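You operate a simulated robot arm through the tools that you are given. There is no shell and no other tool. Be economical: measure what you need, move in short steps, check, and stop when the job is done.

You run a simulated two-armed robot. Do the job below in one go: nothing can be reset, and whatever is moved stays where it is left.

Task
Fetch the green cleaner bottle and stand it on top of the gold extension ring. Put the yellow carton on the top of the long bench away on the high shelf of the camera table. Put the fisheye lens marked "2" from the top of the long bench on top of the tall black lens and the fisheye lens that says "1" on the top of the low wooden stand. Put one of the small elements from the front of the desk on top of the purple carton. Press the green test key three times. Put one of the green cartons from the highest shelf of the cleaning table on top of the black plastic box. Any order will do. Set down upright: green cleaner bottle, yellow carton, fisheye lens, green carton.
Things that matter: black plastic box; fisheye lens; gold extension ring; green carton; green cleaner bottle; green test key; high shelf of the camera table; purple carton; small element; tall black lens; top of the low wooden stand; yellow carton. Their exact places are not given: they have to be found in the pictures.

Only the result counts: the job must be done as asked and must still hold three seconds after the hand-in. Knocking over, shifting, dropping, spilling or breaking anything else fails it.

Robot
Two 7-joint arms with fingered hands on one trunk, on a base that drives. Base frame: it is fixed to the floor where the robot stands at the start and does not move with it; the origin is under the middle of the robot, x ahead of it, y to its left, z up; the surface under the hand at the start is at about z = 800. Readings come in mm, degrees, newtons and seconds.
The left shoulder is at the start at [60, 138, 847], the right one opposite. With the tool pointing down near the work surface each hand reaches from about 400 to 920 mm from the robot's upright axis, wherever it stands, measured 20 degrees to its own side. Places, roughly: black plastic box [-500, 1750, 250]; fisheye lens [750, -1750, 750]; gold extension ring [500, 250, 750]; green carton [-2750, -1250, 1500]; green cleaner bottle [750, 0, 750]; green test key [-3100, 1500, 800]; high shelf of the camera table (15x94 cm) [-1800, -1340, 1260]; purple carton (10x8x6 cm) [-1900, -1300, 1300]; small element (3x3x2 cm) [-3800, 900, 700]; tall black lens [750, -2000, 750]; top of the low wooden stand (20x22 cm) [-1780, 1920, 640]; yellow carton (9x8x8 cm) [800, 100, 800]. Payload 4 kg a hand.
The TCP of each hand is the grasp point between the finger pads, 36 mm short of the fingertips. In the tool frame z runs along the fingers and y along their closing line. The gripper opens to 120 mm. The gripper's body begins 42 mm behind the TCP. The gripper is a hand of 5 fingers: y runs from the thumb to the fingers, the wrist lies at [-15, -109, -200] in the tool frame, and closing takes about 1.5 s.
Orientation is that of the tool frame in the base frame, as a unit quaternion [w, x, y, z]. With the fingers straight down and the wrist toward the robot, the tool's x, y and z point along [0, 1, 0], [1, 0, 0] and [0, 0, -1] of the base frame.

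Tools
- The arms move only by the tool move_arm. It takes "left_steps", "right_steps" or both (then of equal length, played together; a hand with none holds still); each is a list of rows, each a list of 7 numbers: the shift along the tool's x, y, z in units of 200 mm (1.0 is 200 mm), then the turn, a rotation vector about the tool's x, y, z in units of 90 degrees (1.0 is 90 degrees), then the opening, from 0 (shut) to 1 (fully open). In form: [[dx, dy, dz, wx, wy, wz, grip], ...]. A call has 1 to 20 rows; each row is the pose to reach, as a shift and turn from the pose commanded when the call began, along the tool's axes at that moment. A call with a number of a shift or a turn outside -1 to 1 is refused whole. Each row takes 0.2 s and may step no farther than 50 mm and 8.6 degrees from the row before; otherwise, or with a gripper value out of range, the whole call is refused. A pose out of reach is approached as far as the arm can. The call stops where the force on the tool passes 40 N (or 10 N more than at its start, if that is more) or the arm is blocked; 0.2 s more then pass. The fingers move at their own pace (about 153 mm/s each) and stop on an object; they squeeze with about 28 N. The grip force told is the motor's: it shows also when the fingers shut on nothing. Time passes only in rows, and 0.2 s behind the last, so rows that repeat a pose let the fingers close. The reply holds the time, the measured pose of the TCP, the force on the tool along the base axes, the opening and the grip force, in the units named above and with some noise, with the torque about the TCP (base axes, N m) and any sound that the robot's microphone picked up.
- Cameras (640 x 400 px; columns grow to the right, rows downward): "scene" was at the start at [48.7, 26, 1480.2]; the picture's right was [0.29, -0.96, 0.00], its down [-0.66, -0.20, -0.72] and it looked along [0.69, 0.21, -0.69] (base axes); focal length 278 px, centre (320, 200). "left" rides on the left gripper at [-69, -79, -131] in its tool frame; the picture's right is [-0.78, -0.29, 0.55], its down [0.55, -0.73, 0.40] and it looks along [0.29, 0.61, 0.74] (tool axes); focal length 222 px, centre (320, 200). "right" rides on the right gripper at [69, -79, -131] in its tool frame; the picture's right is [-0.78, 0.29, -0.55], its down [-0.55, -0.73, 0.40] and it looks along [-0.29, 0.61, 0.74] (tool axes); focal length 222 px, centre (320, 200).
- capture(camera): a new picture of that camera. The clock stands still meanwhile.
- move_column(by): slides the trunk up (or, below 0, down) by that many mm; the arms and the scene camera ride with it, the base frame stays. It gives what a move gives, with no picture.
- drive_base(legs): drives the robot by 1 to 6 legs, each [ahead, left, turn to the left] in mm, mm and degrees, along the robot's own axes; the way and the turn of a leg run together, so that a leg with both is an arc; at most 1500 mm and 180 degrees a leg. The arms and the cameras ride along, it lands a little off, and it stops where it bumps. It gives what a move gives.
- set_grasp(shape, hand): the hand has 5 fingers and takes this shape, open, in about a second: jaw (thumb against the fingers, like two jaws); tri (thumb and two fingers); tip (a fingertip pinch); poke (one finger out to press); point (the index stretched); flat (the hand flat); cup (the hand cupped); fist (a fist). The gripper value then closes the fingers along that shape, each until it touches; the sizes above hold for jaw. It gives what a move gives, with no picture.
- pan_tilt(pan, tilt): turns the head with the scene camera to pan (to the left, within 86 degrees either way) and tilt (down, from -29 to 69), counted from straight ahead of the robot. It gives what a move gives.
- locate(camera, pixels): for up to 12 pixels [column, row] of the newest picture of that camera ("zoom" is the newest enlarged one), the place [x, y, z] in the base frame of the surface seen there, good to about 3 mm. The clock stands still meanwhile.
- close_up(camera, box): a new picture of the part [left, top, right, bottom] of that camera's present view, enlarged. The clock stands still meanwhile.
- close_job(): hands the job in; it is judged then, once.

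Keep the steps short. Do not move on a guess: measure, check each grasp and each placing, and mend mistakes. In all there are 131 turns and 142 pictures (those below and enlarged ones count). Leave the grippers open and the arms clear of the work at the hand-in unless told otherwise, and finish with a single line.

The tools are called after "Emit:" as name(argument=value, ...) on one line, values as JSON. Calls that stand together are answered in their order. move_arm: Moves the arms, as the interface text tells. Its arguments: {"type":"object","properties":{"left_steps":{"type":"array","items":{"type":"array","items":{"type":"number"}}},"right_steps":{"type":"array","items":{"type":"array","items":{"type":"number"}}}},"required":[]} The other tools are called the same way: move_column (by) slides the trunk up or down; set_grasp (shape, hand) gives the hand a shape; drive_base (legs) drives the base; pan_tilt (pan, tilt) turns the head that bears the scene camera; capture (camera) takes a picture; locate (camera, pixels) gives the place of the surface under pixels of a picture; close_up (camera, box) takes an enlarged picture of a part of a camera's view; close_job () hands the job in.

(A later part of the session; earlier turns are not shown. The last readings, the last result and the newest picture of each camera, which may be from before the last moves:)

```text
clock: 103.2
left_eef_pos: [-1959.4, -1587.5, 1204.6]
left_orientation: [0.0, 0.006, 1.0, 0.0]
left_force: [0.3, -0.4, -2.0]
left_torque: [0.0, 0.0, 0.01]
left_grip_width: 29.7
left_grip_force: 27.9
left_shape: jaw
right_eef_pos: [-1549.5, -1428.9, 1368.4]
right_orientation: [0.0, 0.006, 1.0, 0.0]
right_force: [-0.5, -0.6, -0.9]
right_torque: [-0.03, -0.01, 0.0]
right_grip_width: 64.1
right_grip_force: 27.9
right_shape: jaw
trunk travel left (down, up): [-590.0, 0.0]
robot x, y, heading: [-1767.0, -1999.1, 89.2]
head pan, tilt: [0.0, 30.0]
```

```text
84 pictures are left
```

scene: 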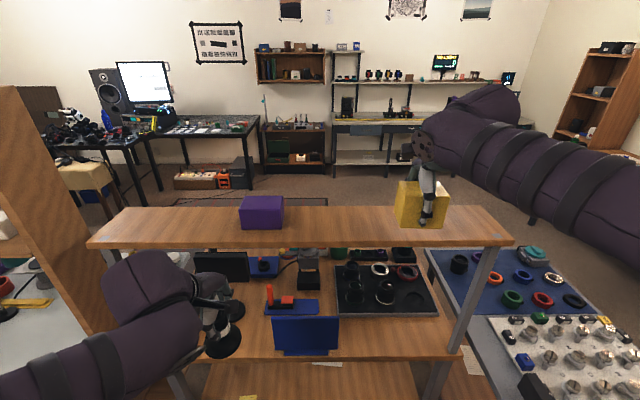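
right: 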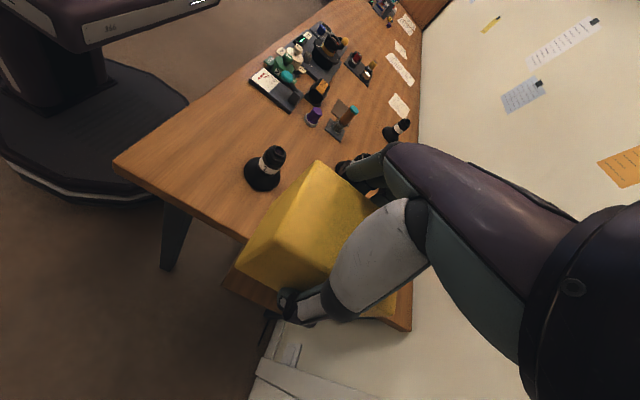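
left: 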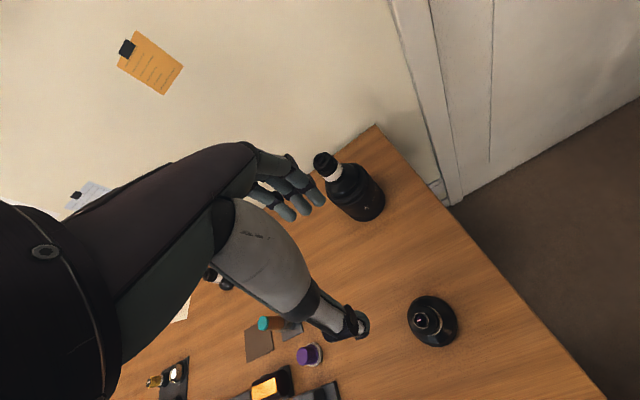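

Good. Moving in 80 mm to mid-shelf and down to ~10 mm above.

Emit:
move_arm(right_steps=[[0, 0.2, 0, 0, 0, 0, 0], [0, 0.4, 0, 0, 0, 0, 0], [0, 0.4, 0.12, 0, 0, 0, 0], [0, 0.4, 0.23, 0, 0, 0, 0], [0, 0.4, 0.23, 0, 0, 0, 0]])

Emit:
capture(camera="right")

Emit:
close_up(camera="scene", box=[340, 130, 540, 260])

```text
clock: 104.4
left_eef_pos: [-1958.6, -1587.8, 1203.5]
left_orientation: [0.0, 0.005, 1.0, 0.001]
left_force: [0.9, -0.3, -1.0]
left_torque: [0.04, -0.01, 0.04]
left_grip_width: 29.6
left_grip_force: 27.9
left_shape: jaw
right_eef_pos: [-1548.1, -1348.2, 1319.8]
right_orientation: [-0.001, 0.006, 1.0, 0.0]
right_force: [-0.8, 0.0, -0.9]
right_torque: [0.01, -0.02, -0.01]
right_grip_width: 64.0
right_grip_force: 27.5
right_shape: jaw
trunk travel left (down, up): [-590.0, 0.0]
robot x, y, heading: [-1767.5, -1996.8, 89.5]
head pan, tilt: [0.0, 30.0]
```

```text
83 pictures are left
```

right: 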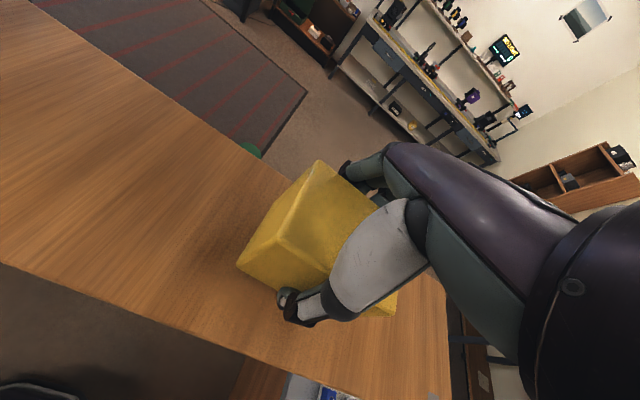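

```text
3.08 times, centred on (440, 195) of scene
```

zoom: 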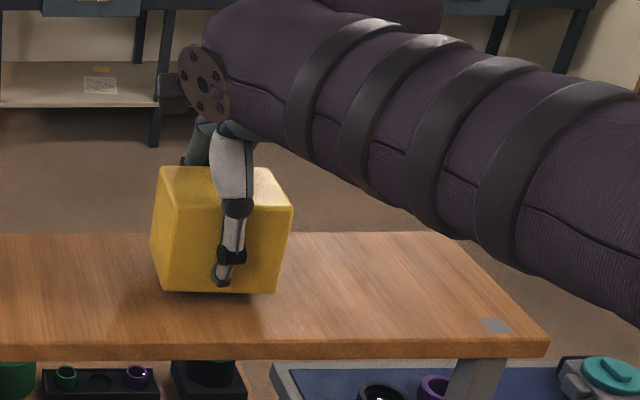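

Emit:
move_arm(right_steps=[[0, 0, 0.02, 0, 0, 0, 0], [0, 0, 0.035, 0, 0, 0, 0], [0, 0, 0.04, 0, 0, 0, 0], [0, 0, 0.045, 0, 0, 0, 0], [0, 0, 0.045, 0, 0, 0, 0]])

```text
clock: 105.6
left_eef_pos: [-1959.3, -1586.9, 1204.3]
left_orientation: [0.0, 0.005, 1.0, 0.001]
left_force: [-0.4, 0.3, -1.8]
left_torque: [0.01, 0.0, -0.03]
left_grip_width: 29.9
left_grip_force: 28.2
left_shape: jaw
right_eef_pos: [-1547.1, -1348.6, 1311.7]
right_orientation: [0.0, 0.004, 1.0, 0.0]
right_force: [-0.4, -0.4, -1.0]
right_torque: [-0.05, 0.02, 0.02]
right_grip_width: 64.1
right_grip_force: 28.1
right_shape: jaw
trunk travel left (down, up): [-590.0, 0.0]
robot x, y, heading: [-1764.5, -1996.4, 89.6]
head pan, tilt: [0.0, 30.0]
```

Emit:
move_arm(right_steps=[[0, 0, 0.005, 0, 0, 0, 0], [0, 0, 0.01, 0, 0, 0, 0], [0, 0, 0.015, 0, 0, 0, 0], [0, 0, 0.015, 0, 0, 0, 0]])

```text
clock: 106.6
left_eef_pos: [-1958.9, -1586.9, 1203.5]
left_orientation: [0.0, 0.005, 1.0, 0.0]
left_force: [-0.1, -0.2, -1.9]
left_torque: [-0.02, 0.0, 0.02]
left_grip_width: 29.9
left_grip_force: 27.7
left_shape: jaw
right_eef_pos: [-1548.4, -1350.1, 1310.6]
right_orientation: [0.0, 0.005, 1.0, 0.0]
right_force: [0.0, -0.9, -2.5]
right_torque: [-0.02, 0.02, 0.02]
right_grip_width: 64.4
right_grip_force: 28.0
right_shape: jaw
trunk travel left (down, up): [-590.0, 0.0]
robot x, y, heading: [-1767.7, -1996.3, 89.7]
head pan, tilt: [0.0, 30.0]
```

Emit:
move_arm(right_steps=[[0, 0, 0.005, 0, 0, 0, 0], [0, 0, 0.01, 0, 0, 0, 0], [0, 0, 0.015, 0, 0, 0, 0], [0, 0, 0.02, 0, 0, 0, 0], [0, 0, 0.02, 0, 0, 0, 0]])

Emit:
close_up(camera="scene", box=[340, 130, 540, 260])

```text
clock: 107.8
left_eef_pos: [-1957.3, -1587.7, 1204.7]
left_orientation: [0.001, 0.005, 1.0, 0.0]
left_force: [0.4, 0.5, -2.1]
left_torque: [-0.01, -0.02, 0.02]
left_grip_width: 29.9
left_grip_force: 28.1
left_shape: jaw
right_eef_pos: [-1548.2, -1348.7, 1308.4]
right_orientation: [0.001, 0.004, 1.0, 0.001]
right_force: [0.2, 2.5, 13.7]
right_torque: [-0.04, -0.06, 0.03]
right_grip_width: 64.5
right_grip_force: 27.9
right_shape: jaw
trunk travel left (down, up): [-590.0, 0.0]
robot x, y, heading: [-1767.7, -1998.3, 89.5]
head pan, tilt: [0.0, 30.0]
```

```text
3.08 times, centred on (440, 195) of scene
```

zoom: 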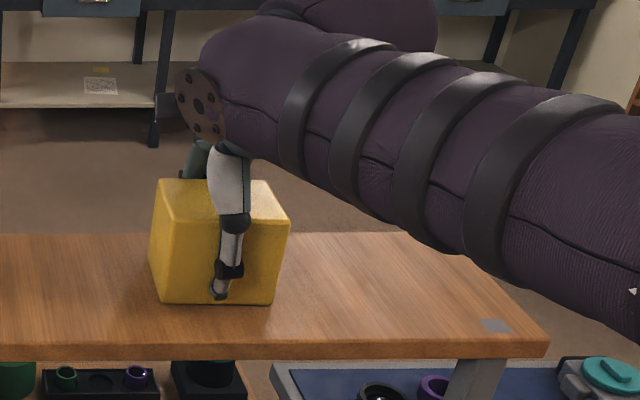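

Contact. Releasing, rising 100 mm and drawing back.

Emit:
move_arm(right_steps=[[0, 0, 0, 0, 0, 0, 0.5], [0, 0, 0, 0, 0, 0, 0.8], [0, 0, 0, 0, 0, 0, 1], [0, 0, 0, 0, 0, 0, 1], [0, 0, 0, 0, 0, 0, 1], [0, 0, -0.15, 0, 0, 0, 1], [0, 0, -0.3, 0, 0, 0, 1], [0, 0, -0.5, 0, 0, 0, 1], [0, 0, -0.5, 0, 0, 0, 1], [0, -0.2, -0.5, 0, 0, 0, 1], [0, -0.4, -0.5, 0, 0, 0, 1], [0, -0.6, -0.5, 0, 0, 0, 1], [0, -0.8, -0.5, 0, 0, 0, 1], [0, -1, -0.5, 0, 0, 0, 1]])

Emit:
capture(camera="scene")

```text
clock: 110.8
left_eef_pos: [-1959.0, -1587.7, 1203.2]
left_orientation: [0.0, 0.006, 1.0, 0.0]
left_force: [0.7, -0.8, -1.6]
left_torque: [0.01, 0.0, 0.01]
left_grip_width: 29.8
left_grip_force: 28.1
left_shape: jaw
right_eef_pos: [-1551.5, -1549.9, 1406.6]
right_orientation: [0.0, 0.005, 1.0, 0.0]
right_force: [0.1, 0.4, 0.0]
right_torque: [0.02, -0.01, -0.02]
right_grip_width: 119.8
right_grip_force: 0.1
right_shape: jaw
trunk travel left (down, up): [-590.0, 0.0]
robot x, y, heading: [-1767.2, -1994.0, 89.3]
head pan, tilt: [0.0, 30.0]
```

```text
80 pictures are left
```

scene: 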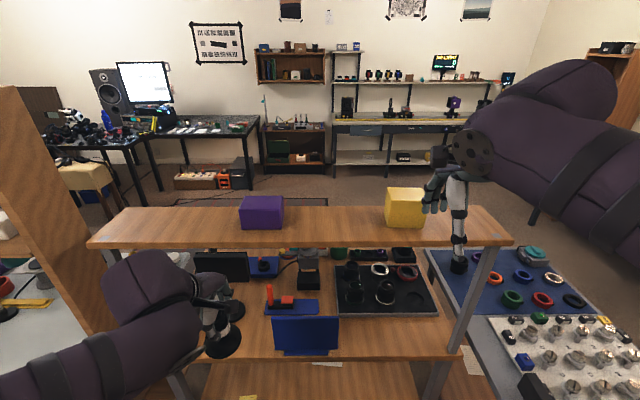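

Carton stands on the shelf. Driving left to the cleaning table's tower for the green carton.

Emit:
drive_base(legs=[[-60, 0, 0.6], [0, 800, 0]])

Emit:
pan_tilt(pan=10, tilt=5)

Emit:
capture(camera="scene")

```text
clock: 115.6
left_eef_pos: [-2757.1, -1639.6, 1203.7]
left_orientation: [0.0, 0.009, 1.0, 0.0]
left_force: [-0.4, -0.5, -0.9]
left_torque: [0.03, -0.03, 0.04]
left_grip_width: 29.7
left_grip_force: 28.2
left_shape: jaw
right_eef_pos: [-2350.0, -1603.2, 1405.3]
right_orientation: [0.001, 0.009, 1.0, 0.001]
right_force: [-0.1, 0.1, -0.5]
right_torque: [-0.01, 0.0, 0.02]
right_grip_width: 120.0
right_grip_force: 0.0
right_shape: jaw
trunk travel left (down, up): [-590.0, 0.0]
robot x, y, heading: [-2568.0, -2050.0, 89.1]
head pan, tilt: [0.0, 30.0]
```

```text
clock: 116.5
left_eef_pos: [-2757.4, -1639.1, 1203.9]
left_orientation: [0.0, 0.008, 1.0, 0.0]
left_force: [0.0, 0.0, -2.0]
left_torque: [-0.02, 0.03, -0.01]
left_grip_width: 29.5
left_grip_force: 28.8
left_shape: jaw
right_eef_pos: [-2349.4, -1603.2, 1405.3]
right_orientation: [-0.001, 0.009, 1.0, 0.0]
right_force: [0.1, 0.1, -0.2]
right_torque: [0.0, 0.01, 0.0]
right_grip_width: 120.0
right_grip_force: 0.2
right_shape: jaw
trunk travel left (down, up): [-590.0, 0.0]
robot x, y, heading: [-2569.3, -2048.8, 89.1]
head pan, tilt: [10.0, 5.0]
```

```text
79 pictures are left
```

scene: 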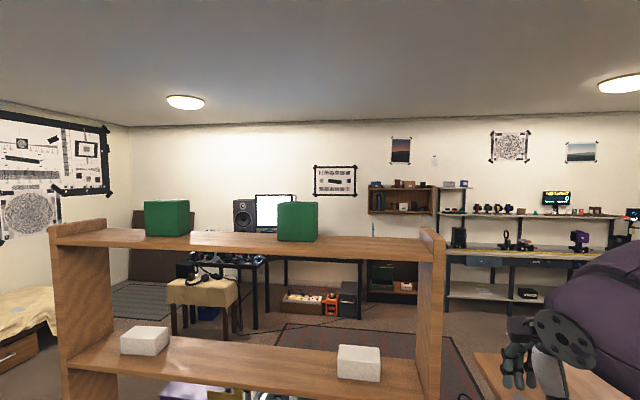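

Emit:
locate(camera="scene", pixels=[[298, 205], [280, 222], [316, 222], [298, 238], [278, 236], [317, 240], [298, 246], [300, 258], [167, 215], [146, 235], [188, 232], [433, 235]])

Emit:
close_up(camera="scene", box=[220, 180, 380, 280])

```text
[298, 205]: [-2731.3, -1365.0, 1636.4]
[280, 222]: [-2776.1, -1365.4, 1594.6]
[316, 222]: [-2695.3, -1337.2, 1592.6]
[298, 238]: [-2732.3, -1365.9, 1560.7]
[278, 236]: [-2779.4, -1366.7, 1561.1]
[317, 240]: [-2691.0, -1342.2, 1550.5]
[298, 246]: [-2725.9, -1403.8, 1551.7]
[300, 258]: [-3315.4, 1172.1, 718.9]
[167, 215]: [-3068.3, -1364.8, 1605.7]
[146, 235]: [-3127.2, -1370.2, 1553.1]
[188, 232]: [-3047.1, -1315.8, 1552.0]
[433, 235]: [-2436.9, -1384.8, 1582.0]
```

```text
4.00 times, centred on (300, 230) of scene
```

zoom: 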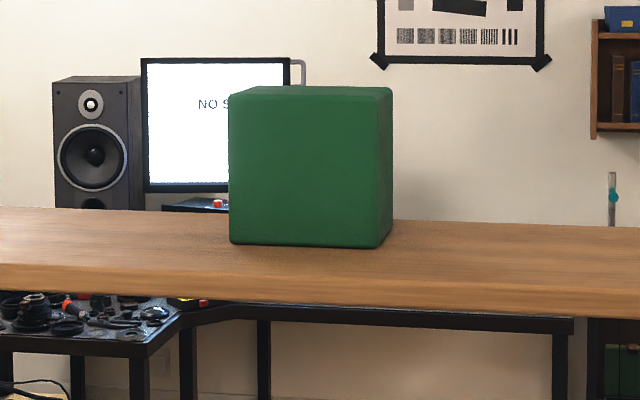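

Green carton nearest: x −2779…−2697, front y −1365, z 1552…1638. Too high for a top grasp; I'll test a horizontal pose of the right hand (fingers forward, closing sideways) in free space.

Emit:
move_arm(right_steps=[[0, 0, 0, -0.051, -0.051, -0.051, 1], [0, 0, 0, -0.103, -0.103, -0.103, 1], [0, 0, 0, -0.154, -0.154, -0.154, 1], [0, 0, 0, -0.205, -0.205, -0.205, 1], [0, 0, 0, -0.257, -0.257, -0.257, 1], [0, 0, 0, -0.308, -0.308, -0.308, 1], [0, 0, 0, -0.359, -0.359, -0.359, 1], [0, 0, 0, -0.411, -0.411, -0.411, 1], [0, 0, 0, -0.462, -0.462, -0.462, 1], [0, 0, 0, -0.513, -0.513, -0.513, 1], [0, 0, 0, -0.565, -0.565, -0.565, 1], [0, 0, 0, -0.616, -0.616, -0.616, 1], [0, 0, 0, -0.667, -0.667, -0.667, 1], [0, 0, 0, -0.719, -0.719, -0.719, 1], [0, 0, 0, -0.77, -0.77, -0.77, 1], [0, 0, 0, -0.77, -0.77, -0.77, 1]])

Emit:
capture(camera="scene")

```text
clock: 119.9
left_eef_pos: [-2757.6, -1638.9, 1204.4]
left_orientation: [0.0, 0.009, 1.0, 0.0]
left_force: [-0.7, 0.5, -1.9]
left_torque: [0.02, -0.03, 0.01]
left_grip_width: 30.0
left_grip_force: 27.9
left_shape: jaw
right_eef_pos: [-2348.8, -1603.4, 1406.8]
right_orientation: [0.504, -0.496, 0.504, 0.496]
right_force: [0.2, 0.9, 0.8]
right_torque: [0.02, -0.02, 0.01]
right_grip_width: 119.6
right_grip_force: 0.0
right_shape: jaw
trunk travel left (down, up): [-590.0, 0.0]
robot x, y, heading: [-2567.8, -2052.9, 88.9]
head pan, tilt: [10.0, 5.0]
```

```text
77 pictures are left
```

scene: 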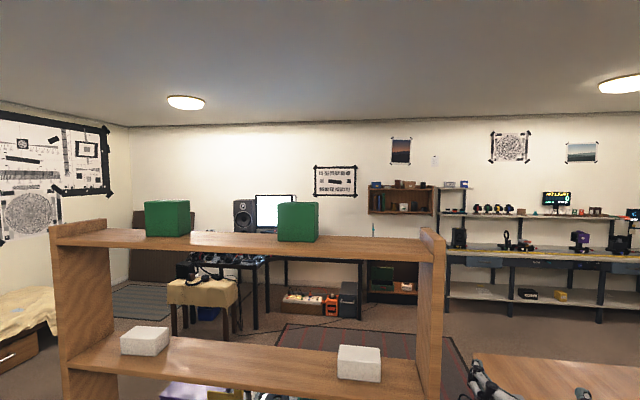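

The pose is reachable. Raising the hand to z≈1595 and shifting it left, then driving to line up with the carton.

Emit:
move_arm(right_steps=[[-0.2, 0, 0, 0, 0, 0, 1], [-0.4, 0, 0, 0, 0, 0, 1], [-0.6, 0, 0, 0, 0, 0, 1], [-0.8, 0, 0, 0, 0, 0, 1], [-0.94, 0.15, 0, 0, 0, 0, 1], [-0.94, 0.35, 0, 0, 0, 0, 1], [-0.94, 0.55, 0, 0, 0, 0, 1], [-0.94, 0.75, 0, 0, 0, 0, 1], [-0.94, 0.75, 0, 0, 0, 0, 1]])

Emit:
drive_base(legs=[[0, 239, 1], [90, 0, 0]])

Emit:
pan_tilt(pan=0, tilt=10)

Emit:
capture(camera="scene")

Emit:
capture(camera="right")

```text
clock: 121.9
left_eef_pos: [-2755.7, -1639.3, 1203.6]
left_orientation: [0.0, 0.009, 1.0, 0.0]
left_force: [0.1, 0.6, -0.7]
left_torque: [-0.01, -0.02, -0.01]
left_grip_width: 29.8
left_grip_force: 27.7
left_shape: jaw
right_eef_pos: [-2496.8, -1602.0, 1592.1]
right_orientation: [0.505, -0.495, 0.504, 0.495]
right_force: [0.7, -0.4, 0.0]
right_torque: [0.04, -0.02, 0.01]
right_grip_width: 120.0
right_grip_force: 0.0
right_shape: jaw
trunk travel left (down, up): [-590.0, 0.0]
robot x, y, heading: [-2566.7, -2053.4, 88.8]
head pan, tilt: [10.0, 5.0]
```

```text
clock: 124.5
left_eef_pos: [-3000.9, -1575.2, 1203.0]
left_orientation: [0.0, 0.003, 1.0, 0.0]
left_force: [1.0, -0.1, -1.8]
left_torque: [0.08, 0.01, 0.01]
left_grip_width: 29.8
left_grip_force: 27.9
left_shape: jaw
right_eef_pos: [-2739.8, -1533.7, 1592.5]
right_orientation: [0.501, -0.498, 0.503, 0.498]
right_force: [0.0, -0.4, 1.0]
right_torque: [0.0, -0.04, -0.01]
right_grip_width: 120.0
right_grip_force: 0.1
right_shape: jaw
trunk travel left (down, up): [-590.0, 0.0]
robot x, y, heading: [-2804.3, -1979.1, 89.7]
head pan, tilt: [10.0, 5.0]
stopped in leg 2: the robot was blocked; the commanded pose is now the measured one
```

```text
clock: 125.2
left_eef_pos: [-2999.3, -1572.7, 1203.1]
left_orientation: [0.0, 0.002, 1.0, -0.001]
left_force: [0.6, -0.6, -2.6]
left_torque: [0.04, 0.02, 0.0]
left_grip_width: 29.9
left_grip_force: 28.3
left_shape: jaw
right_eef_pos: [-2739.7, -1531.5, 1589.5]
right_orientation: [0.5, -0.499, 0.503, 0.497]
right_force: [0.7, 0.1, -0.4]
right_torque: [-0.01, 0.0, -0.01]
right_grip_width: 119.9
right_grip_force: 0.2
right_shape: jaw
trunk travel left (down, up): [-590.0, 0.0]
robot x, y, heading: [-2803.9, -1976.4, 90.0]
head pan, tilt: [0.0, 10.0]
```

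```text
76 pictures are left
```

scene: 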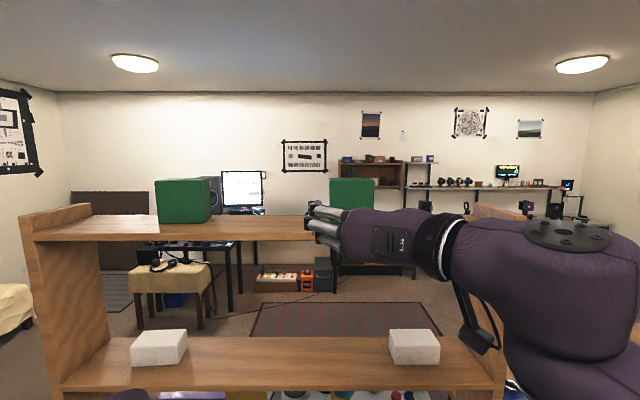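

```text
75 pictures are left
```

right: 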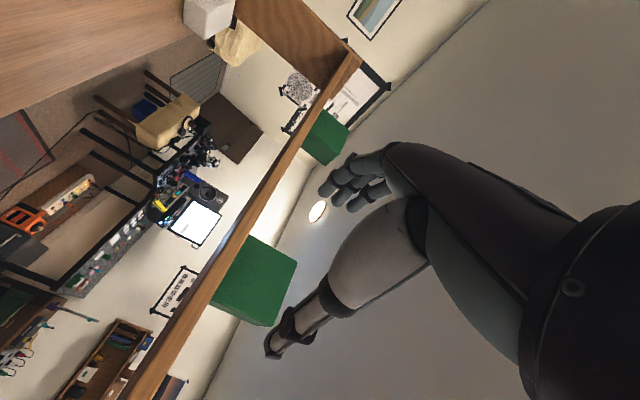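

The base touched the table front and stopped, fine. Advancing the hand to a standoff in front of the carton at z≈1600.

Emit:
move_arm(right_steps=[[-0.03, 0, 0.15, 0, 0, 0, 1], [-0.05, 0, 0.3, 0, 0, 0, 1], [-0.05, 0, 0.45, 0, 0, 0, 1], [-0.05, 0, 0.45, 0, 0, 0, 1]])

Emit:
close_up(camera="scene", box=[270, 150, 430, 260])

Emit:
capture(camera="right")

```text
clock: 126.2
left_eef_pos: [-3000.7, -1573.4, 1202.4]
left_orientation: [0.0, 0.003, 1.0, -0.001]
left_force: [0.2, -0.1, -1.8]
left_torque: [-0.01, -0.01, -0.01]
left_grip_width: 30.0
left_grip_force: 27.9
left_shape: jaw
right_eef_pos: [-2741.5, -1441.8, 1601.5]
right_orientation: [0.5, -0.5, 0.503, 0.497]
right_force: [-0.5, -0.2, 0.5]
right_torque: [0.02, 0.01, -0.03]
right_grip_width: 120.0
right_grip_force: 0.0
right_shape: jaw
trunk travel left (down, up): [-590.0, 0.0]
robot x, y, heading: [-2809.7, -1977.3, 89.6]
head pan, tilt: [0.0, 10.0]
```

```text
3.64 times, centred on (350, 205) of scene
```

zoom: 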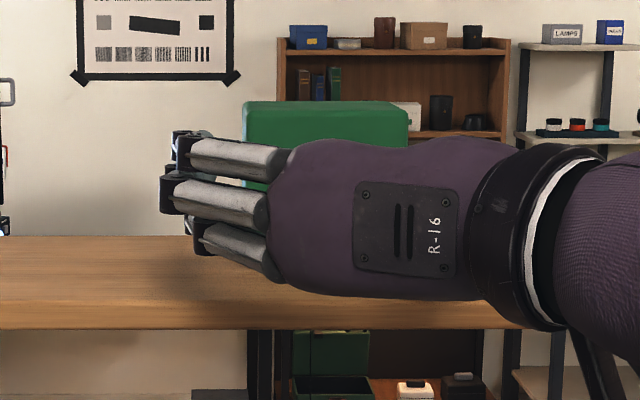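

```text
73 pictures are left
```

right: 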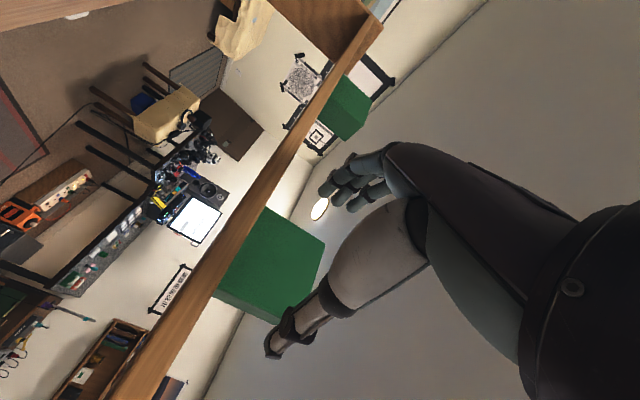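

Emit:
locate(camera="scene", pixels=[[330, 193], [328, 206], [332, 220], [338, 226], [350, 230], [293, 217], [293, 228], [293, 236], [330, 183], [365, 190], [320, 182]])

Emit:
close_up(camera="right", box=[180, 140, 420, 360])

```text
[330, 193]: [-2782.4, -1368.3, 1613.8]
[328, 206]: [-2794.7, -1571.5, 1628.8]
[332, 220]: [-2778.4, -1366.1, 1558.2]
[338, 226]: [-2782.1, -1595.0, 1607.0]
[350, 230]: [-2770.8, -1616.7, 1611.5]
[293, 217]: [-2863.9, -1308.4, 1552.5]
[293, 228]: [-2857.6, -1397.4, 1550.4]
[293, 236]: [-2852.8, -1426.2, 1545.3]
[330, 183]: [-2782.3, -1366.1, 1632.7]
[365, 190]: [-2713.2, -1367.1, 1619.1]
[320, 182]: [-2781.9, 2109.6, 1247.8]
```

```text
1.82 times, centred on (300, 250) of right
```

zoom: 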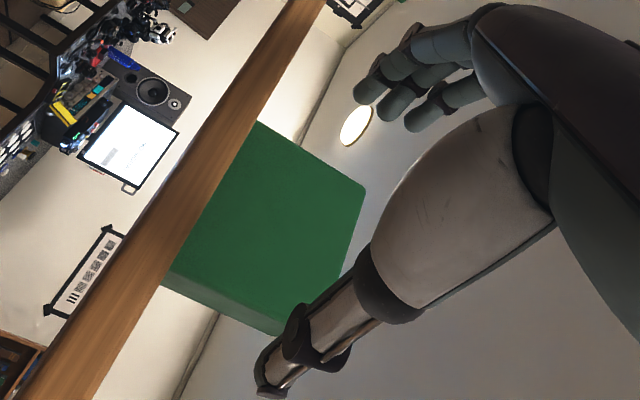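

The carton sits centred between thumb and fingers. Advancing 100 mm and closing.

Emit:
move_arm(right_steps=[[0, -0.02, 0.15, 0, 0, 0, 1], [0, -0.02, 0.3, 0, 0, 0, 1], [0, -0.02, 0.42, 0, 0, 0, 1], [0, -0.02, 0.5, 0, 0, 0, 1], [0, -0.02, 0.5, 0, 0, 0, 1]])

Emit:
capture(camera="right")

Emit:
capture(camera="scene")

```text
clock: 127.4
left_eef_pos: [-3000.7, -1572.4, 1203.4]
left_orientation: [0.0, 0.002, 1.0, -0.001]
left_force: [-0.1, 0.2, -1.4]
left_torque: [-0.02, -0.02, 0.0]
left_grip_width: 29.9
left_grip_force: 27.6
left_shape: jaw
right_eef_pos: [-2736.6, -1340.8, 1601.3]
right_orientation: [0.5, -0.499, 0.503, 0.498]
right_force: [0.6, 0.6, -0.7]
right_torque: [0.0, -0.01, 0.02]
right_grip_width: 119.8
right_grip_force: 0.0
right_shape: jaw
trunk travel left (down, up): [-590.0, 0.0]
robot x, y, heading: [-2803.0, -1977.4, 89.9]
head pan, tilt: [0.0, 10.0]
```

```text
71 pictures are left
```

right: 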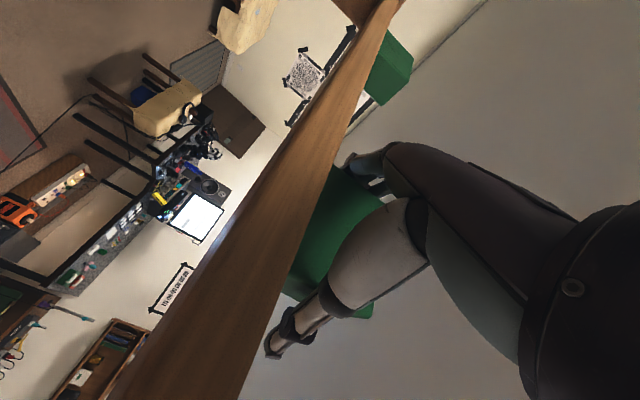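

```text
70 pictures are left
```

scene: 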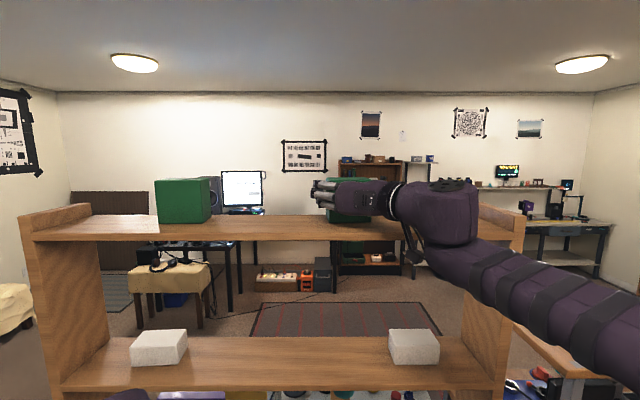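

Fingers straddle the carton. Closing, then lifting 60 mm.

Emit:
move_arm(right_steps=[[0, 0, 0, 0, 0, 0, 0.7], [0, 0, 0, 0, 0, 0, 0.4], [0, 0, 0, 0, 0, 0, 0], [0, 0, 0, 0, 0, 0, 0], [0, 0, 0, 0, 0, 0, 0], [0, 0, 0, 0, 0, 0, 0], [0, 0, 0, 0, 0, 0, 0]])

Emit:
move_arm(right_steps=[[-0.1, 0, 0, 0, 0, 0, 0], [-0.22, 0, 0, 0, 0, 0, 0], [-0.22, 0, -0.2, 0, 0, 0, 0], [-0.22, 0, -0.4, 0, 0, 0, 0], [-0.22, 0, -0.6, 0, 0, 0, 0], [-0.22, 0, -0.8, 0, 0, 0, 0], [-0.22, 0, -1, 0, 0, 0, 0]])

Emit:
capture(camera="scene")

Emit:
capture(camera="right")

```text
clock: 129.0
left_eef_pos: [-3001.2, -1573.0, 1203.5]
left_orientation: [0.0, 0.002, 1.0, -0.001]
left_force: [-0.4, -0.1, -1.2]
left_torque: [0.01, -0.01, -0.02]
left_grip_width: 29.9
left_grip_force: 27.6
left_shape: jaw
right_eef_pos: [-2735.8, -1340.1, 1601.2]
right_orientation: [0.501, -0.5, 0.502, 0.498]
right_force: [1.9, 0.3, 2.2]
right_torque: [-0.05, -0.08, 0.03]
right_grip_width: 103.9
right_grip_force: 28.7
right_shape: jaw
trunk travel left (down, up): [-590.0, 0.0]
robot x, y, heading: [-2807.4, -1980.1, 89.5]
head pan, tilt: [0.0, 10.0]
```

```text
clock: 130.6
left_eef_pos: [-3000.1, -1575.2, 1203.6]
left_orientation: [0.0, 0.002, 1.0, 0.001]
left_force: [0.1, -0.4, -0.4]
left_torque: [0.02, -0.02, 0.0]
left_grip_width: 29.8
left_grip_force: 27.5
left_shape: jaw
right_eef_pos: [-2737.2, -1541.6, 1645.7]
right_orientation: [0.5, -0.5, 0.503, 0.498]
right_force: [-0.3, -0.5, -0.7]
right_torque: [0.01, 0.01, -0.01]
right_grip_width: 103.9
right_grip_force: 28.1
right_shape: jaw
trunk travel left (down, up): [-590.0, 0.0]
robot x, y, heading: [-2805.2, -1983.5, 89.9]
head pan, tilt: [0.0, 10.0]
```

```text
69 pictures are left
```

scene: 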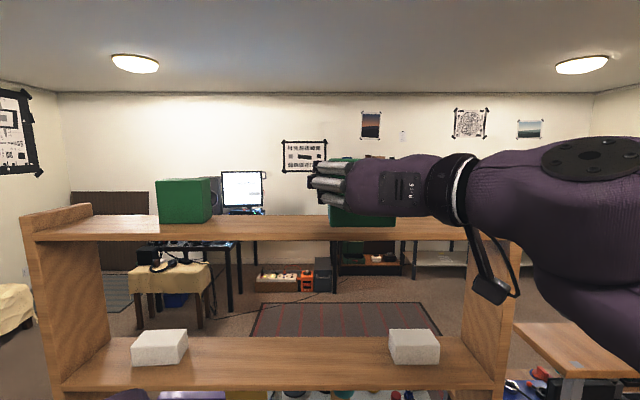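

```text
68 pictures are left
```

right: 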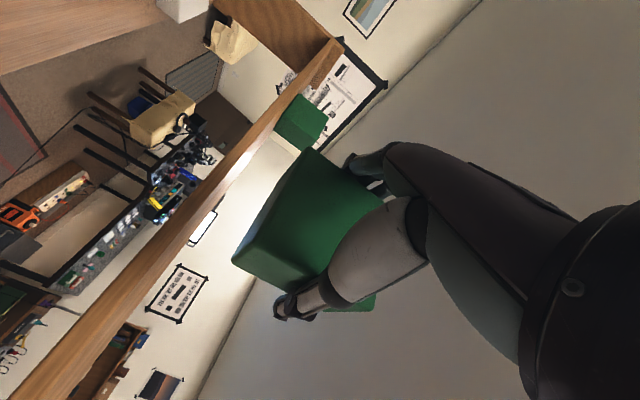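

Carton held and clear. Now backing off and driving east along the aisle (trunk stays raised), then north through the corridor by the long bench.

Emit:
drive_base(legs=[[-90, 0, 0], [0, -1300, 0], [0, -1330, 0]])

Emit:
pan_tilt(pan=0, tilt=25)

Emit:
capture(camera="scene")

```text
clock: 144.2
left_eef_pos: [-370.9, -1650.1, 1202.9]
left_orientation: [-0.001, -0.012, 1.0, -0.001]
left_force: [0.7, -1.0, -1.9]
left_torque: [0.03, -0.02, 0.03]
left_grip_width: 29.6
left_grip_force: 27.9
left_shape: jaw
right_eef_pos: [-107.5, -1607.2, 1646.0]
right_orientation: [-0.493, 0.506, -0.496, -0.505]
right_force: [1.2, 0.1, -1.8]
right_torque: [0.03, 0.06, 0.02]
right_grip_width: 104.2
right_grip_force: 28.1
right_shape: jaw
trunk travel left (down, up): [-590.0, 0.0]
robot x, y, heading: [-165.5, -2051.6, 91.2]
head pan, tilt: [0.0, 10.0]
```

```text
clock: 145.0
left_eef_pos: [-368.8, -1649.6, 1203.4]
left_orientation: [0.0, -0.012, 1.0, -0.001]
left_force: [-0.6, -0.1, -1.5]
left_torque: [-0.02, -0.04, -0.01]
left_grip_width: 29.9
left_grip_force: 28.1
left_shape: jaw
right_eef_pos: [-107.2, -1607.8, 1647.8]
right_orientation: [-0.494, 0.507, -0.495, -0.504]
right_force: [-0.3, 0.1, -1.0]
right_torque: [-0.01, -0.04, 0.01]
right_grip_width: 104.3
right_grip_force: 27.8
right_shape: jaw
trunk travel left (down, up): [-590.0, 0.0]
robot x, y, heading: [-168.0, -2050.6, 91.5]
head pan, tilt: [0.0, 25.0]
```

```text
67 pictures are left
```

scene: 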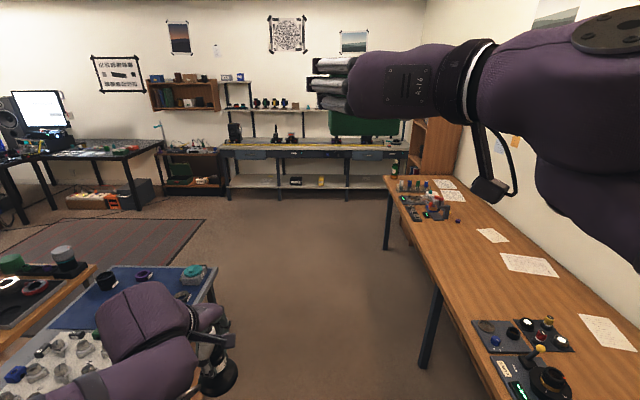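

Emit:
drive_base(legs=[[1450, 0, -1.4], [950, 0, 0]])

Emit:
pan_tilt(pan=20, tilt=35)

Emit:
capture(camera="scene")

```text
clock: 156.9
left_eef_pos: [-419.6, 781.9, 1203.3]
left_orientation: [0.0, -0.009, 1.0, 0.0]
left_force: [0.2, 0.6, -1.4]
left_torque: [0.02, -0.03, 0.0]
left_grip_width: 30.0
left_grip_force: 28.2
left_shape: jaw
right_eef_pos: [-156.4, 821.7, 1646.6]
right_orientation: [-0.495, 0.506, -0.497, -0.503]
right_force: [-0.4, 0.3, -0.7]
right_torque: [-0.02, 0.03, 0.0]
right_grip_width: 103.9
right_grip_force: 28.3
right_shape: jaw
trunk travel left (down, up): [-590.0, 0.0]
robot x, y, heading: [-214.0, 377.4, 91.0]
head pan, tilt: [0.0, 25.0]
```

```text
clock: 157.7
left_eef_pos: [-420.2, 781.0, 1203.0]
left_orientation: [0.0, -0.009, 1.0, -0.001]
left_force: [0.5, 0.1, -2.1]
left_torque: [0.04, 0.03, -0.01]
left_grip_width: 29.8
left_grip_force: 27.6
left_shape: jaw
right_eef_pos: [-155.8, 821.4, 1646.6]
right_orientation: [-0.495, 0.504, -0.497, -0.503]
right_force: [-0.2, 0.1, -0.9]
right_torque: [0.02, -0.03, 0.03]
right_grip_width: 104.4
right_grip_force: 28.3
right_shape: jaw
trunk travel left (down, up): [-590.0, 0.0]
robot x, y, heading: [-218.6, 377.4, 90.8]
head pan, tilt: [20.0, 35.0]
```

```text
66 pictures are left
```

scene: 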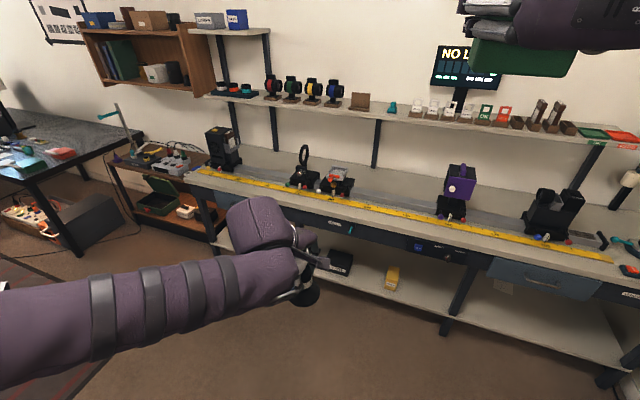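

Emit:
close_up(camera="scene", box=[280, 220, 460, 330])

Emit:
locate(camera="scene", pixels=[[340, 252], [340, 265], [350, 255], [330, 270], [385, 265], [330, 238], [370, 262], [392, 278], [280, 205], [150, 160], [120, 175], [175, 185]])

Emit:
close_up(camera="scene", box=[90, 90, 250, 250])

```text
3.56 times, centred on (370, 275) of scene
```

zoom: 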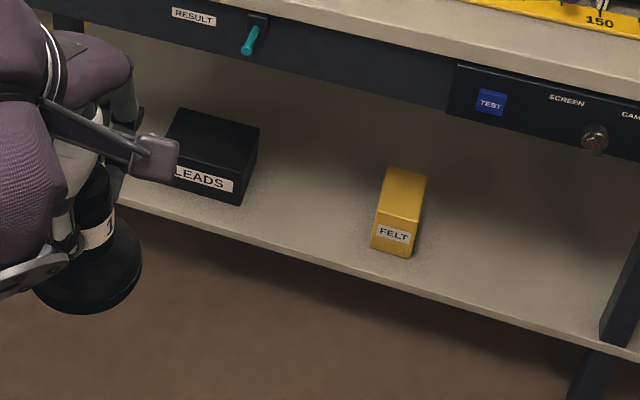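

```text
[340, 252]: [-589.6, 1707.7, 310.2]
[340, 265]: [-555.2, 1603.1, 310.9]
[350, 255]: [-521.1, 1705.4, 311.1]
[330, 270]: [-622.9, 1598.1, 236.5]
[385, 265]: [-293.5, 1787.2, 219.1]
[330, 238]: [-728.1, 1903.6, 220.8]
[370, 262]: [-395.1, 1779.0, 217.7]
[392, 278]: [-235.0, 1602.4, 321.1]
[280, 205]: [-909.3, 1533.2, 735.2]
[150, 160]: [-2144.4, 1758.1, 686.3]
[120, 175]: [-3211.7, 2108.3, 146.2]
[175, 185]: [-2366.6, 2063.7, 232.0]
```

```text
2.50 times, centred on (170, 170) of scene
```

zoom: 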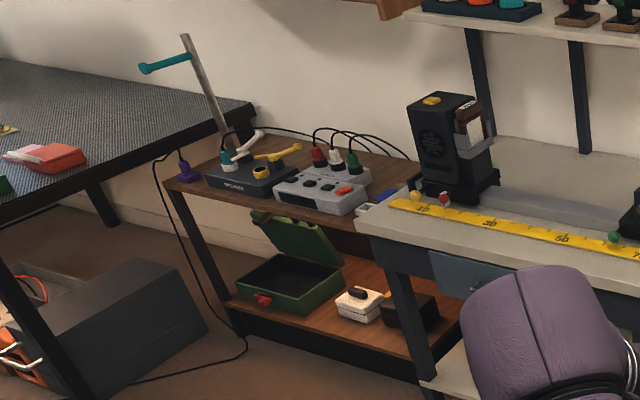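

The black "LEADS" box is on the lower shelf: top z≈311, x≈−630…−500, front y≈1600. Driving in front of it, then extending the right hand and lowering the trunk.

Emit:
drive_base(legs=[[0, 395, -0.8], [400, 0, 0]])

Emit:
move_arm(right_steps=[[0.2, 0, 0, 0, 0, 0, 0], [0.4, 0, 0, 0, 0, 0, 0], [0.6, 0, 0.1, 0, 0, 0, 0], [0.8, 0, 0.2, 0, 0, 0, 0], [1, 0, 0.3, 0, 0, 0, 0], [1, 0, 0.5, 0, 0, 0, 0]])

Emit:
move_column(by=-540)

Emit:
pan_tilt(pan=0, tilt=30)

Emit:
capture(camera="scene")

```text
clock: 162.3
left_eef_pos: [-811.5, 1182.1, 1201.7]
left_orientation: [0.0, 0.001, 1.0, -0.002]
left_force: [0.2, -0.3, -0.8]
left_torque: [-0.07, 0.0, -0.01]
left_grip_width: 30.1
left_grip_force: 28.2
left_shape: jaw
right_eef_pos: [-547.4, 1215.5, 1647.1]
right_orientation: [-0.499, 0.502, -0.5, -0.499]
right_force: [0.0, 0.8, 0.2]
right_torque: [-0.03, -0.01, -0.02]
right_grip_width: 104.1
right_grip_force: 28.1
right_shape: jaw
trunk travel left (down, up): [-590.0, 0.0]
robot x, y, heading: [-614.0, 774.2, 89.8]
head pan, tilt: [20.0, 35.0]
```

```text
clock: 163.7
left_eef_pos: [-811.3, 1180.6, 1202.7]
left_orientation: [-0.001, 0.0, 1.0, -0.002]
left_force: [1.4, 0.6, -1.2]
left_torque: [-0.01, 0.0, 0.0]
left_grip_width: 29.9
left_grip_force: 27.5
left_shape: jaw
right_eef_pos: [-548.5, 1316.7, 1444.0]
right_orientation: [0.498, -0.501, 0.502, 0.499]
right_force: [0.4, 0.2, -1.0]
right_torque: [0.0, 0.0, 0.0]
right_grip_width: 104.1
right_grip_force: 27.8
right_shape: jaw
trunk travel left (down, up): [-590.0, 0.0]
robot x, y, heading: [-616.6, 773.5, 89.9]
head pan, tilt: [20.0, 35.0]
```

```text
refused: -540 is not a number from -400 to 400
```

```text
clock: 164.5
left_eef_pos: [-810.3, 1180.7, 1202.8]
left_orientation: [0.0, 0.0, 1.0, -0.001]
left_force: [-0.7, -0.5, -2.4]
left_torque: [0.01, -0.02, -0.04]
left_grip_width: 29.8
left_grip_force: 27.9
left_shape: jaw
right_eef_pos: [-548.5, 1314.1, 1445.9]
right_orientation: [0.498, -0.502, 0.502, 0.498]
right_force: [-0.3, 0.5, -0.1]
right_torque: [0.01, -0.02, 0.01]
right_grip_width: 104.3
right_grip_force: 28.0
right_shape: jaw
trunk travel left (down, up): [-590.0, 0.0]
robot x, y, heading: [-614.4, 771.8, 90.0]
head pan, tilt: [0.0, 30.0]
```

```text
63 pictures are left
```

scene: 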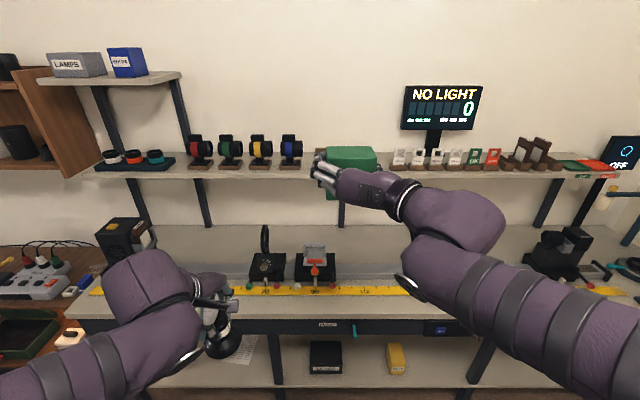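

Emit:
move_column(by=-400)

Emit:
move_column(by=-140)

Emit:
move_arm(right_steps=[[0.2, 0, 0.1, 0, 0, 0, 0], [0.4, 0, 0.2, 0, 0, 0, 0], [0.6, 0, 0.3, 0, 0, 0, 0], [0.8, 0, 0.4, 0, 0, 0, 0], [1, 0, 0.4, 0, 0, 0, 0]])

Emit:
move_arm(right_steps=[[0.2, 0, 0, 0, 0, 0, 0], [0.4, 0, 0, 0, 0, 0, 0], [0.6, 0, 0, 0, 0, 0, 0], [0.8, 0, 0, 0, 0, 0, 0], [1, 0, 0, 0, 0, 0, 0]])

Emit:
pan_tilt(pan=0, tilt=40)

Emit:
capture(camera="scene")

Emit:
capture(camera="right")

```text
clock: 168.3
left_eef_pos: [-811.0, 1179.5, 803.7]
left_orientation: [0.0, 0.0, 1.0, -0.001]
left_force: [0.0, 0.5, -1.9]
left_torque: [0.03, -0.01, -0.01]
left_grip_width: 29.9
left_grip_force: 28.1
left_shape: jaw
right_eef_pos: [-549.1, 1314.8, 1047.1]
right_orientation: [-0.499, 0.501, -0.501, -0.499]
right_force: [-0.5, -0.3, -1.4]
right_torque: [-0.03, 0.02, -0.02]
right_grip_width: 104.1
right_grip_force: 27.7
right_shape: jaw
trunk travel left (down, up): [-190.0, 400.0]
robot x, y, heading: [-615.9, 774.0, 90.1]
head pan, tilt: [0.0, 30.0]
```

```text
clock: 170.0
left_eef_pos: [-811.7, 1178.2, 663.3]
left_orientation: [0.0, 0.001, 1.0, -0.001]
left_force: [-0.1, 1.0, -0.9]
left_torque: [0.01, -0.03, 0.01]
left_grip_width: 29.6
left_grip_force: 27.9
left_shape: jaw
right_eef_pos: [-548.6, 1314.9, 906.5]
right_orientation: [0.499, -0.501, 0.501, 0.499]
right_force: [0.2, -0.4, -0.6]
right_torque: [0.02, 0.0, -0.01]
right_grip_width: 104.2
right_grip_force: 27.4
right_shape: jaw
trunk travel left (down, up): [-50.0, 540.0]
robot x, y, heading: [-615.3, 772.5, 89.9]
head pan, tilt: [0.0, 30.0]
```

```text
clock: 171.2
left_eef_pos: [-810.7, 1180.5, 662.5]
left_orientation: [0.0, -0.001, 1.0, -0.002]
left_force: [0.1, 0.0, -1.9]
left_torque: [0.01, 0.01, -0.05]
left_grip_width: 30.1
left_grip_force: 28.3
left_shape: jaw
right_eef_pos: [-550.8, 1394.9, 707.0]
right_orientation: [0.499, -0.501, 0.502, 0.499]
right_force: [0.5, 0.0, -1.4]
right_torque: [-0.01, 0.01, -0.01]
right_grip_width: 104.4
right_grip_force: 28.4
right_shape: jaw
trunk travel left (down, up): [-50.0, 540.0]
robot x, y, heading: [-616.2, 770.9, 90.3]
head pan, tilt: [0.0, 30.0]
```

```text
clock: 172.4
left_eef_pos: [-809.9, 1181.1, 663.3]
left_orientation: [0.0, 0.0, 1.0, -0.001]
left_force: [0.5, -0.6, -2.1]
left_torque: [0.0, 0.03, 0.0]
left_grip_width: 29.7
left_grip_force: 27.8
left_shape: jaw
right_eef_pos: [-548.3, 1394.7, 503.6]
right_orientation: [-0.499, 0.501, -0.501, -0.499]
right_force: [0.4, 0.7, -0.3]
right_torque: [-0.03, -0.03, 0.02]
right_grip_width: 104.2
right_grip_force: 27.9
right_shape: jaw
trunk travel left (down, up): [-50.0, 540.0]
robot x, y, heading: [-616.7, 771.3, 89.9]
head pan, tilt: [0.0, 30.0]
```

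```text
clock: 173.1
left_eef_pos: [-811.2, 1180.1, 663.8]
left_orientation: [0.0, 0.0, 1.0, -0.001]
left_force: [0.2, -0.9, -2.7]
left_torque: [0.01, 0.04, 0.01]
left_grip_width: 29.9
left_grip_force: 27.7
left_shape: jaw
right_eef_pos: [-550.1, 1394.9, 503.8]
right_orientation: [0.499, -0.501, 0.501, 0.499]
right_force: [0.0, 0.4, -1.3]
right_torque: [0.0, -0.02, 0.01]
right_grip_width: 104.3
right_grip_force: 28.1
right_shape: jaw
trunk travel left (down, up): [-50.0, 540.0]
robot x, y, heading: [-613.8, 772.5, 90.0]
head pan, tilt: [0.0, 40.0]
```

```text
62 pictures are left
```

scene: 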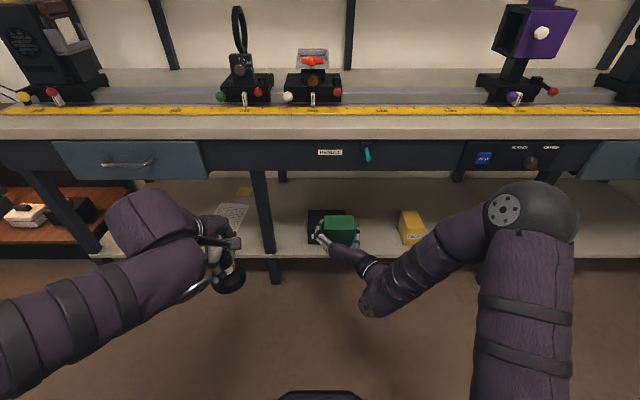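

```text
61 pictures are left
```

right: 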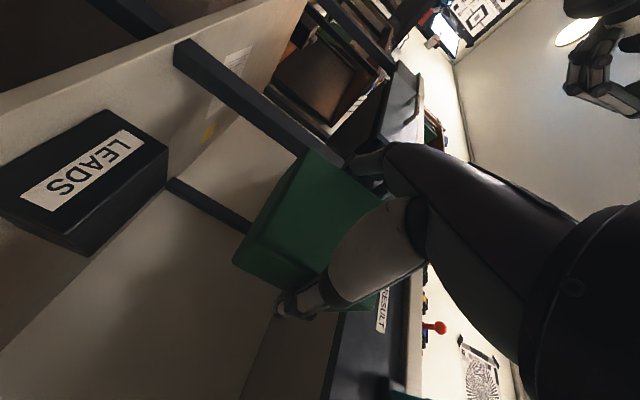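

Emit:
locate(camera="right", pixels=[[106, 114], [164, 155], [162, 178], [85, 245], [8, 205], [88, 248], [120, 205], [100, 225], [270, 170], [250, 260], [300, 280], [330, 170]])

Emit:
close_up(camera="scene", box=[260, 160, 440, 270])

```text
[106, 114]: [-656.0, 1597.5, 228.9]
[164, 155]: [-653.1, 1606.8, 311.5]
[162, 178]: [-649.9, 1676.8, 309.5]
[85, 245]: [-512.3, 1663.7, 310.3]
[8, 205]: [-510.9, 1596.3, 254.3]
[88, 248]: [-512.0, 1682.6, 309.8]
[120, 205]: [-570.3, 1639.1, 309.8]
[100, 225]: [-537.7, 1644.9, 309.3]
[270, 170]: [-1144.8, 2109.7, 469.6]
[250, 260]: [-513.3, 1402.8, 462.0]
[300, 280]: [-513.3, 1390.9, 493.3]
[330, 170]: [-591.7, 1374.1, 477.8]
```

```text
3.56 times, centred on (350, 215) of scene
```

zoom: 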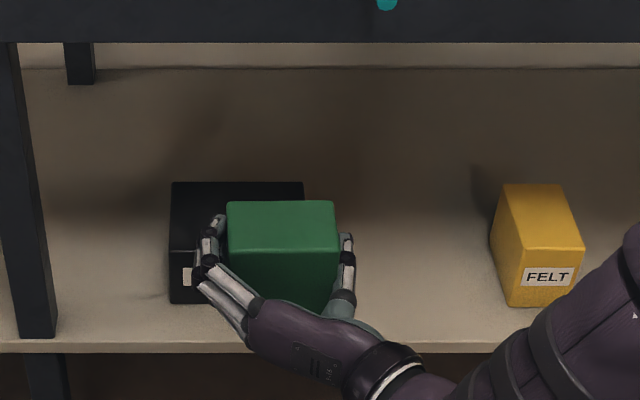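

Box top z≈310, x −655…−511, y 1598…~1690. Aligning x, lowering to just above box height outside the table, and driving 100 mm ahead.

Emit:
move_arm(right_steps=[[0.2, 0.08, 0, 0, 0, 0, 0], [0.4, 0.17, 0, 0, 0, 0, 0], [0.58, 0.17, 0, 0, 0, 0, 0], [0.58, 0.17, 0, 0, 0, 0, 0]])

Emit:
drive_base(legs=[[100, 0, 0]])

Emit:
capture(camera="right")

Emit:
close_up(camera="scene", box=[240, 180, 460, 320])

```text
clock: 174.1
left_eef_pos: [-812.4, 1178.9, 663.3]
left_orientation: [0.001, 0.0, 1.0, -0.002]
left_force: [-0.4, 0.1, -2.0]
left_torque: [0.02, -0.01, -0.02]
left_grip_width: 29.9
left_grip_force: 27.9
left_shape: jaw
right_eef_pos: [-582.2, 1391.1, 390.0]
right_orientation: [0.499, -0.5, 0.501, 0.5]
right_force: [0.2, 0.9, -1.5]
right_torque: [-0.04, 0.0, 0.0]
right_grip_width: 104.5
right_grip_force: 28.4
right_shape: jaw
trunk travel left (down, up): [-50.0, 540.0]
robot x, y, heading: [-614.4, 771.1, 90.2]
head pan, tilt: [0.0, 40.0]
```

```text
clock: 175.2
left_eef_pos: [-811.1, 1277.8, 663.2]
left_orientation: [0.0, -0.001, 1.0, -0.001]
left_force: [0.3, -0.4, -1.8]
left_torque: [-0.01, 0.0, 0.0]
left_grip_width: 29.8
left_grip_force: 28.1
left_shape: jaw
right_eef_pos: [-582.0, 1493.7, 389.8]
right_orientation: [-0.499, 0.501, -0.501, -0.499]
right_force: [0.0, -0.5, -1.9]
right_torque: [0.0, -0.01, 0.02]
right_grip_width: 104.2
right_grip_force: 27.9
right_shape: jaw
trunk travel left (down, up): [-50.0, 540.0]
robot x, y, heading: [-615.6, 870.3, 90.0]
head pan, tilt: [0.0, 40.0]
```

```text
59 pictures are left
```

right: 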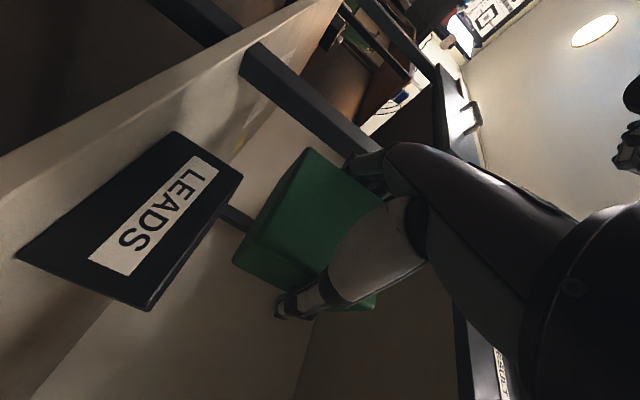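

```text
2.86 times, centred on (350, 250) of scene
```

zoom: 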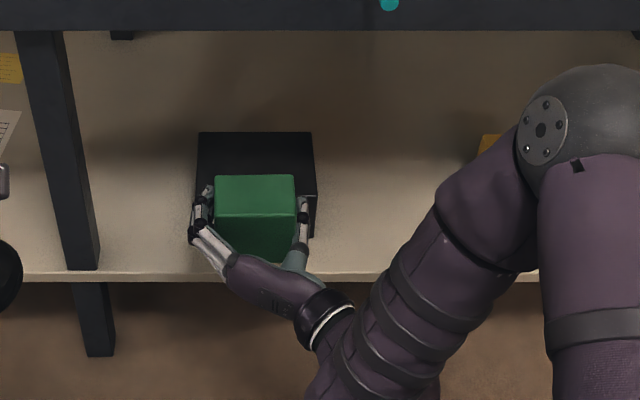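

Emit:
locate(camera="right", pixels=[[238, 258], [305, 155], [270, 205], [300, 275], [255, 240]])

Emit:
locate(camera="zoom", pixels=[[218, 180], [292, 180], [220, 208], [293, 210], [255, 195], [200, 135], [310, 136], [255, 140]])

```text
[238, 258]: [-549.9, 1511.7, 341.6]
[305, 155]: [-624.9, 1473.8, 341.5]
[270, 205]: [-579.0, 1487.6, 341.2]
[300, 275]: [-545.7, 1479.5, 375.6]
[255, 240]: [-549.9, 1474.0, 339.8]
```

```text
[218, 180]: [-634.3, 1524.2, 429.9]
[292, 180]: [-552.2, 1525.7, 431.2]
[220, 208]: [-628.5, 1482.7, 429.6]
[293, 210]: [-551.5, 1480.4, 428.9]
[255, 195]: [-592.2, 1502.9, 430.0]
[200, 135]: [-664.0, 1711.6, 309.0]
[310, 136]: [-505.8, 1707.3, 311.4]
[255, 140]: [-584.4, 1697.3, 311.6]
```

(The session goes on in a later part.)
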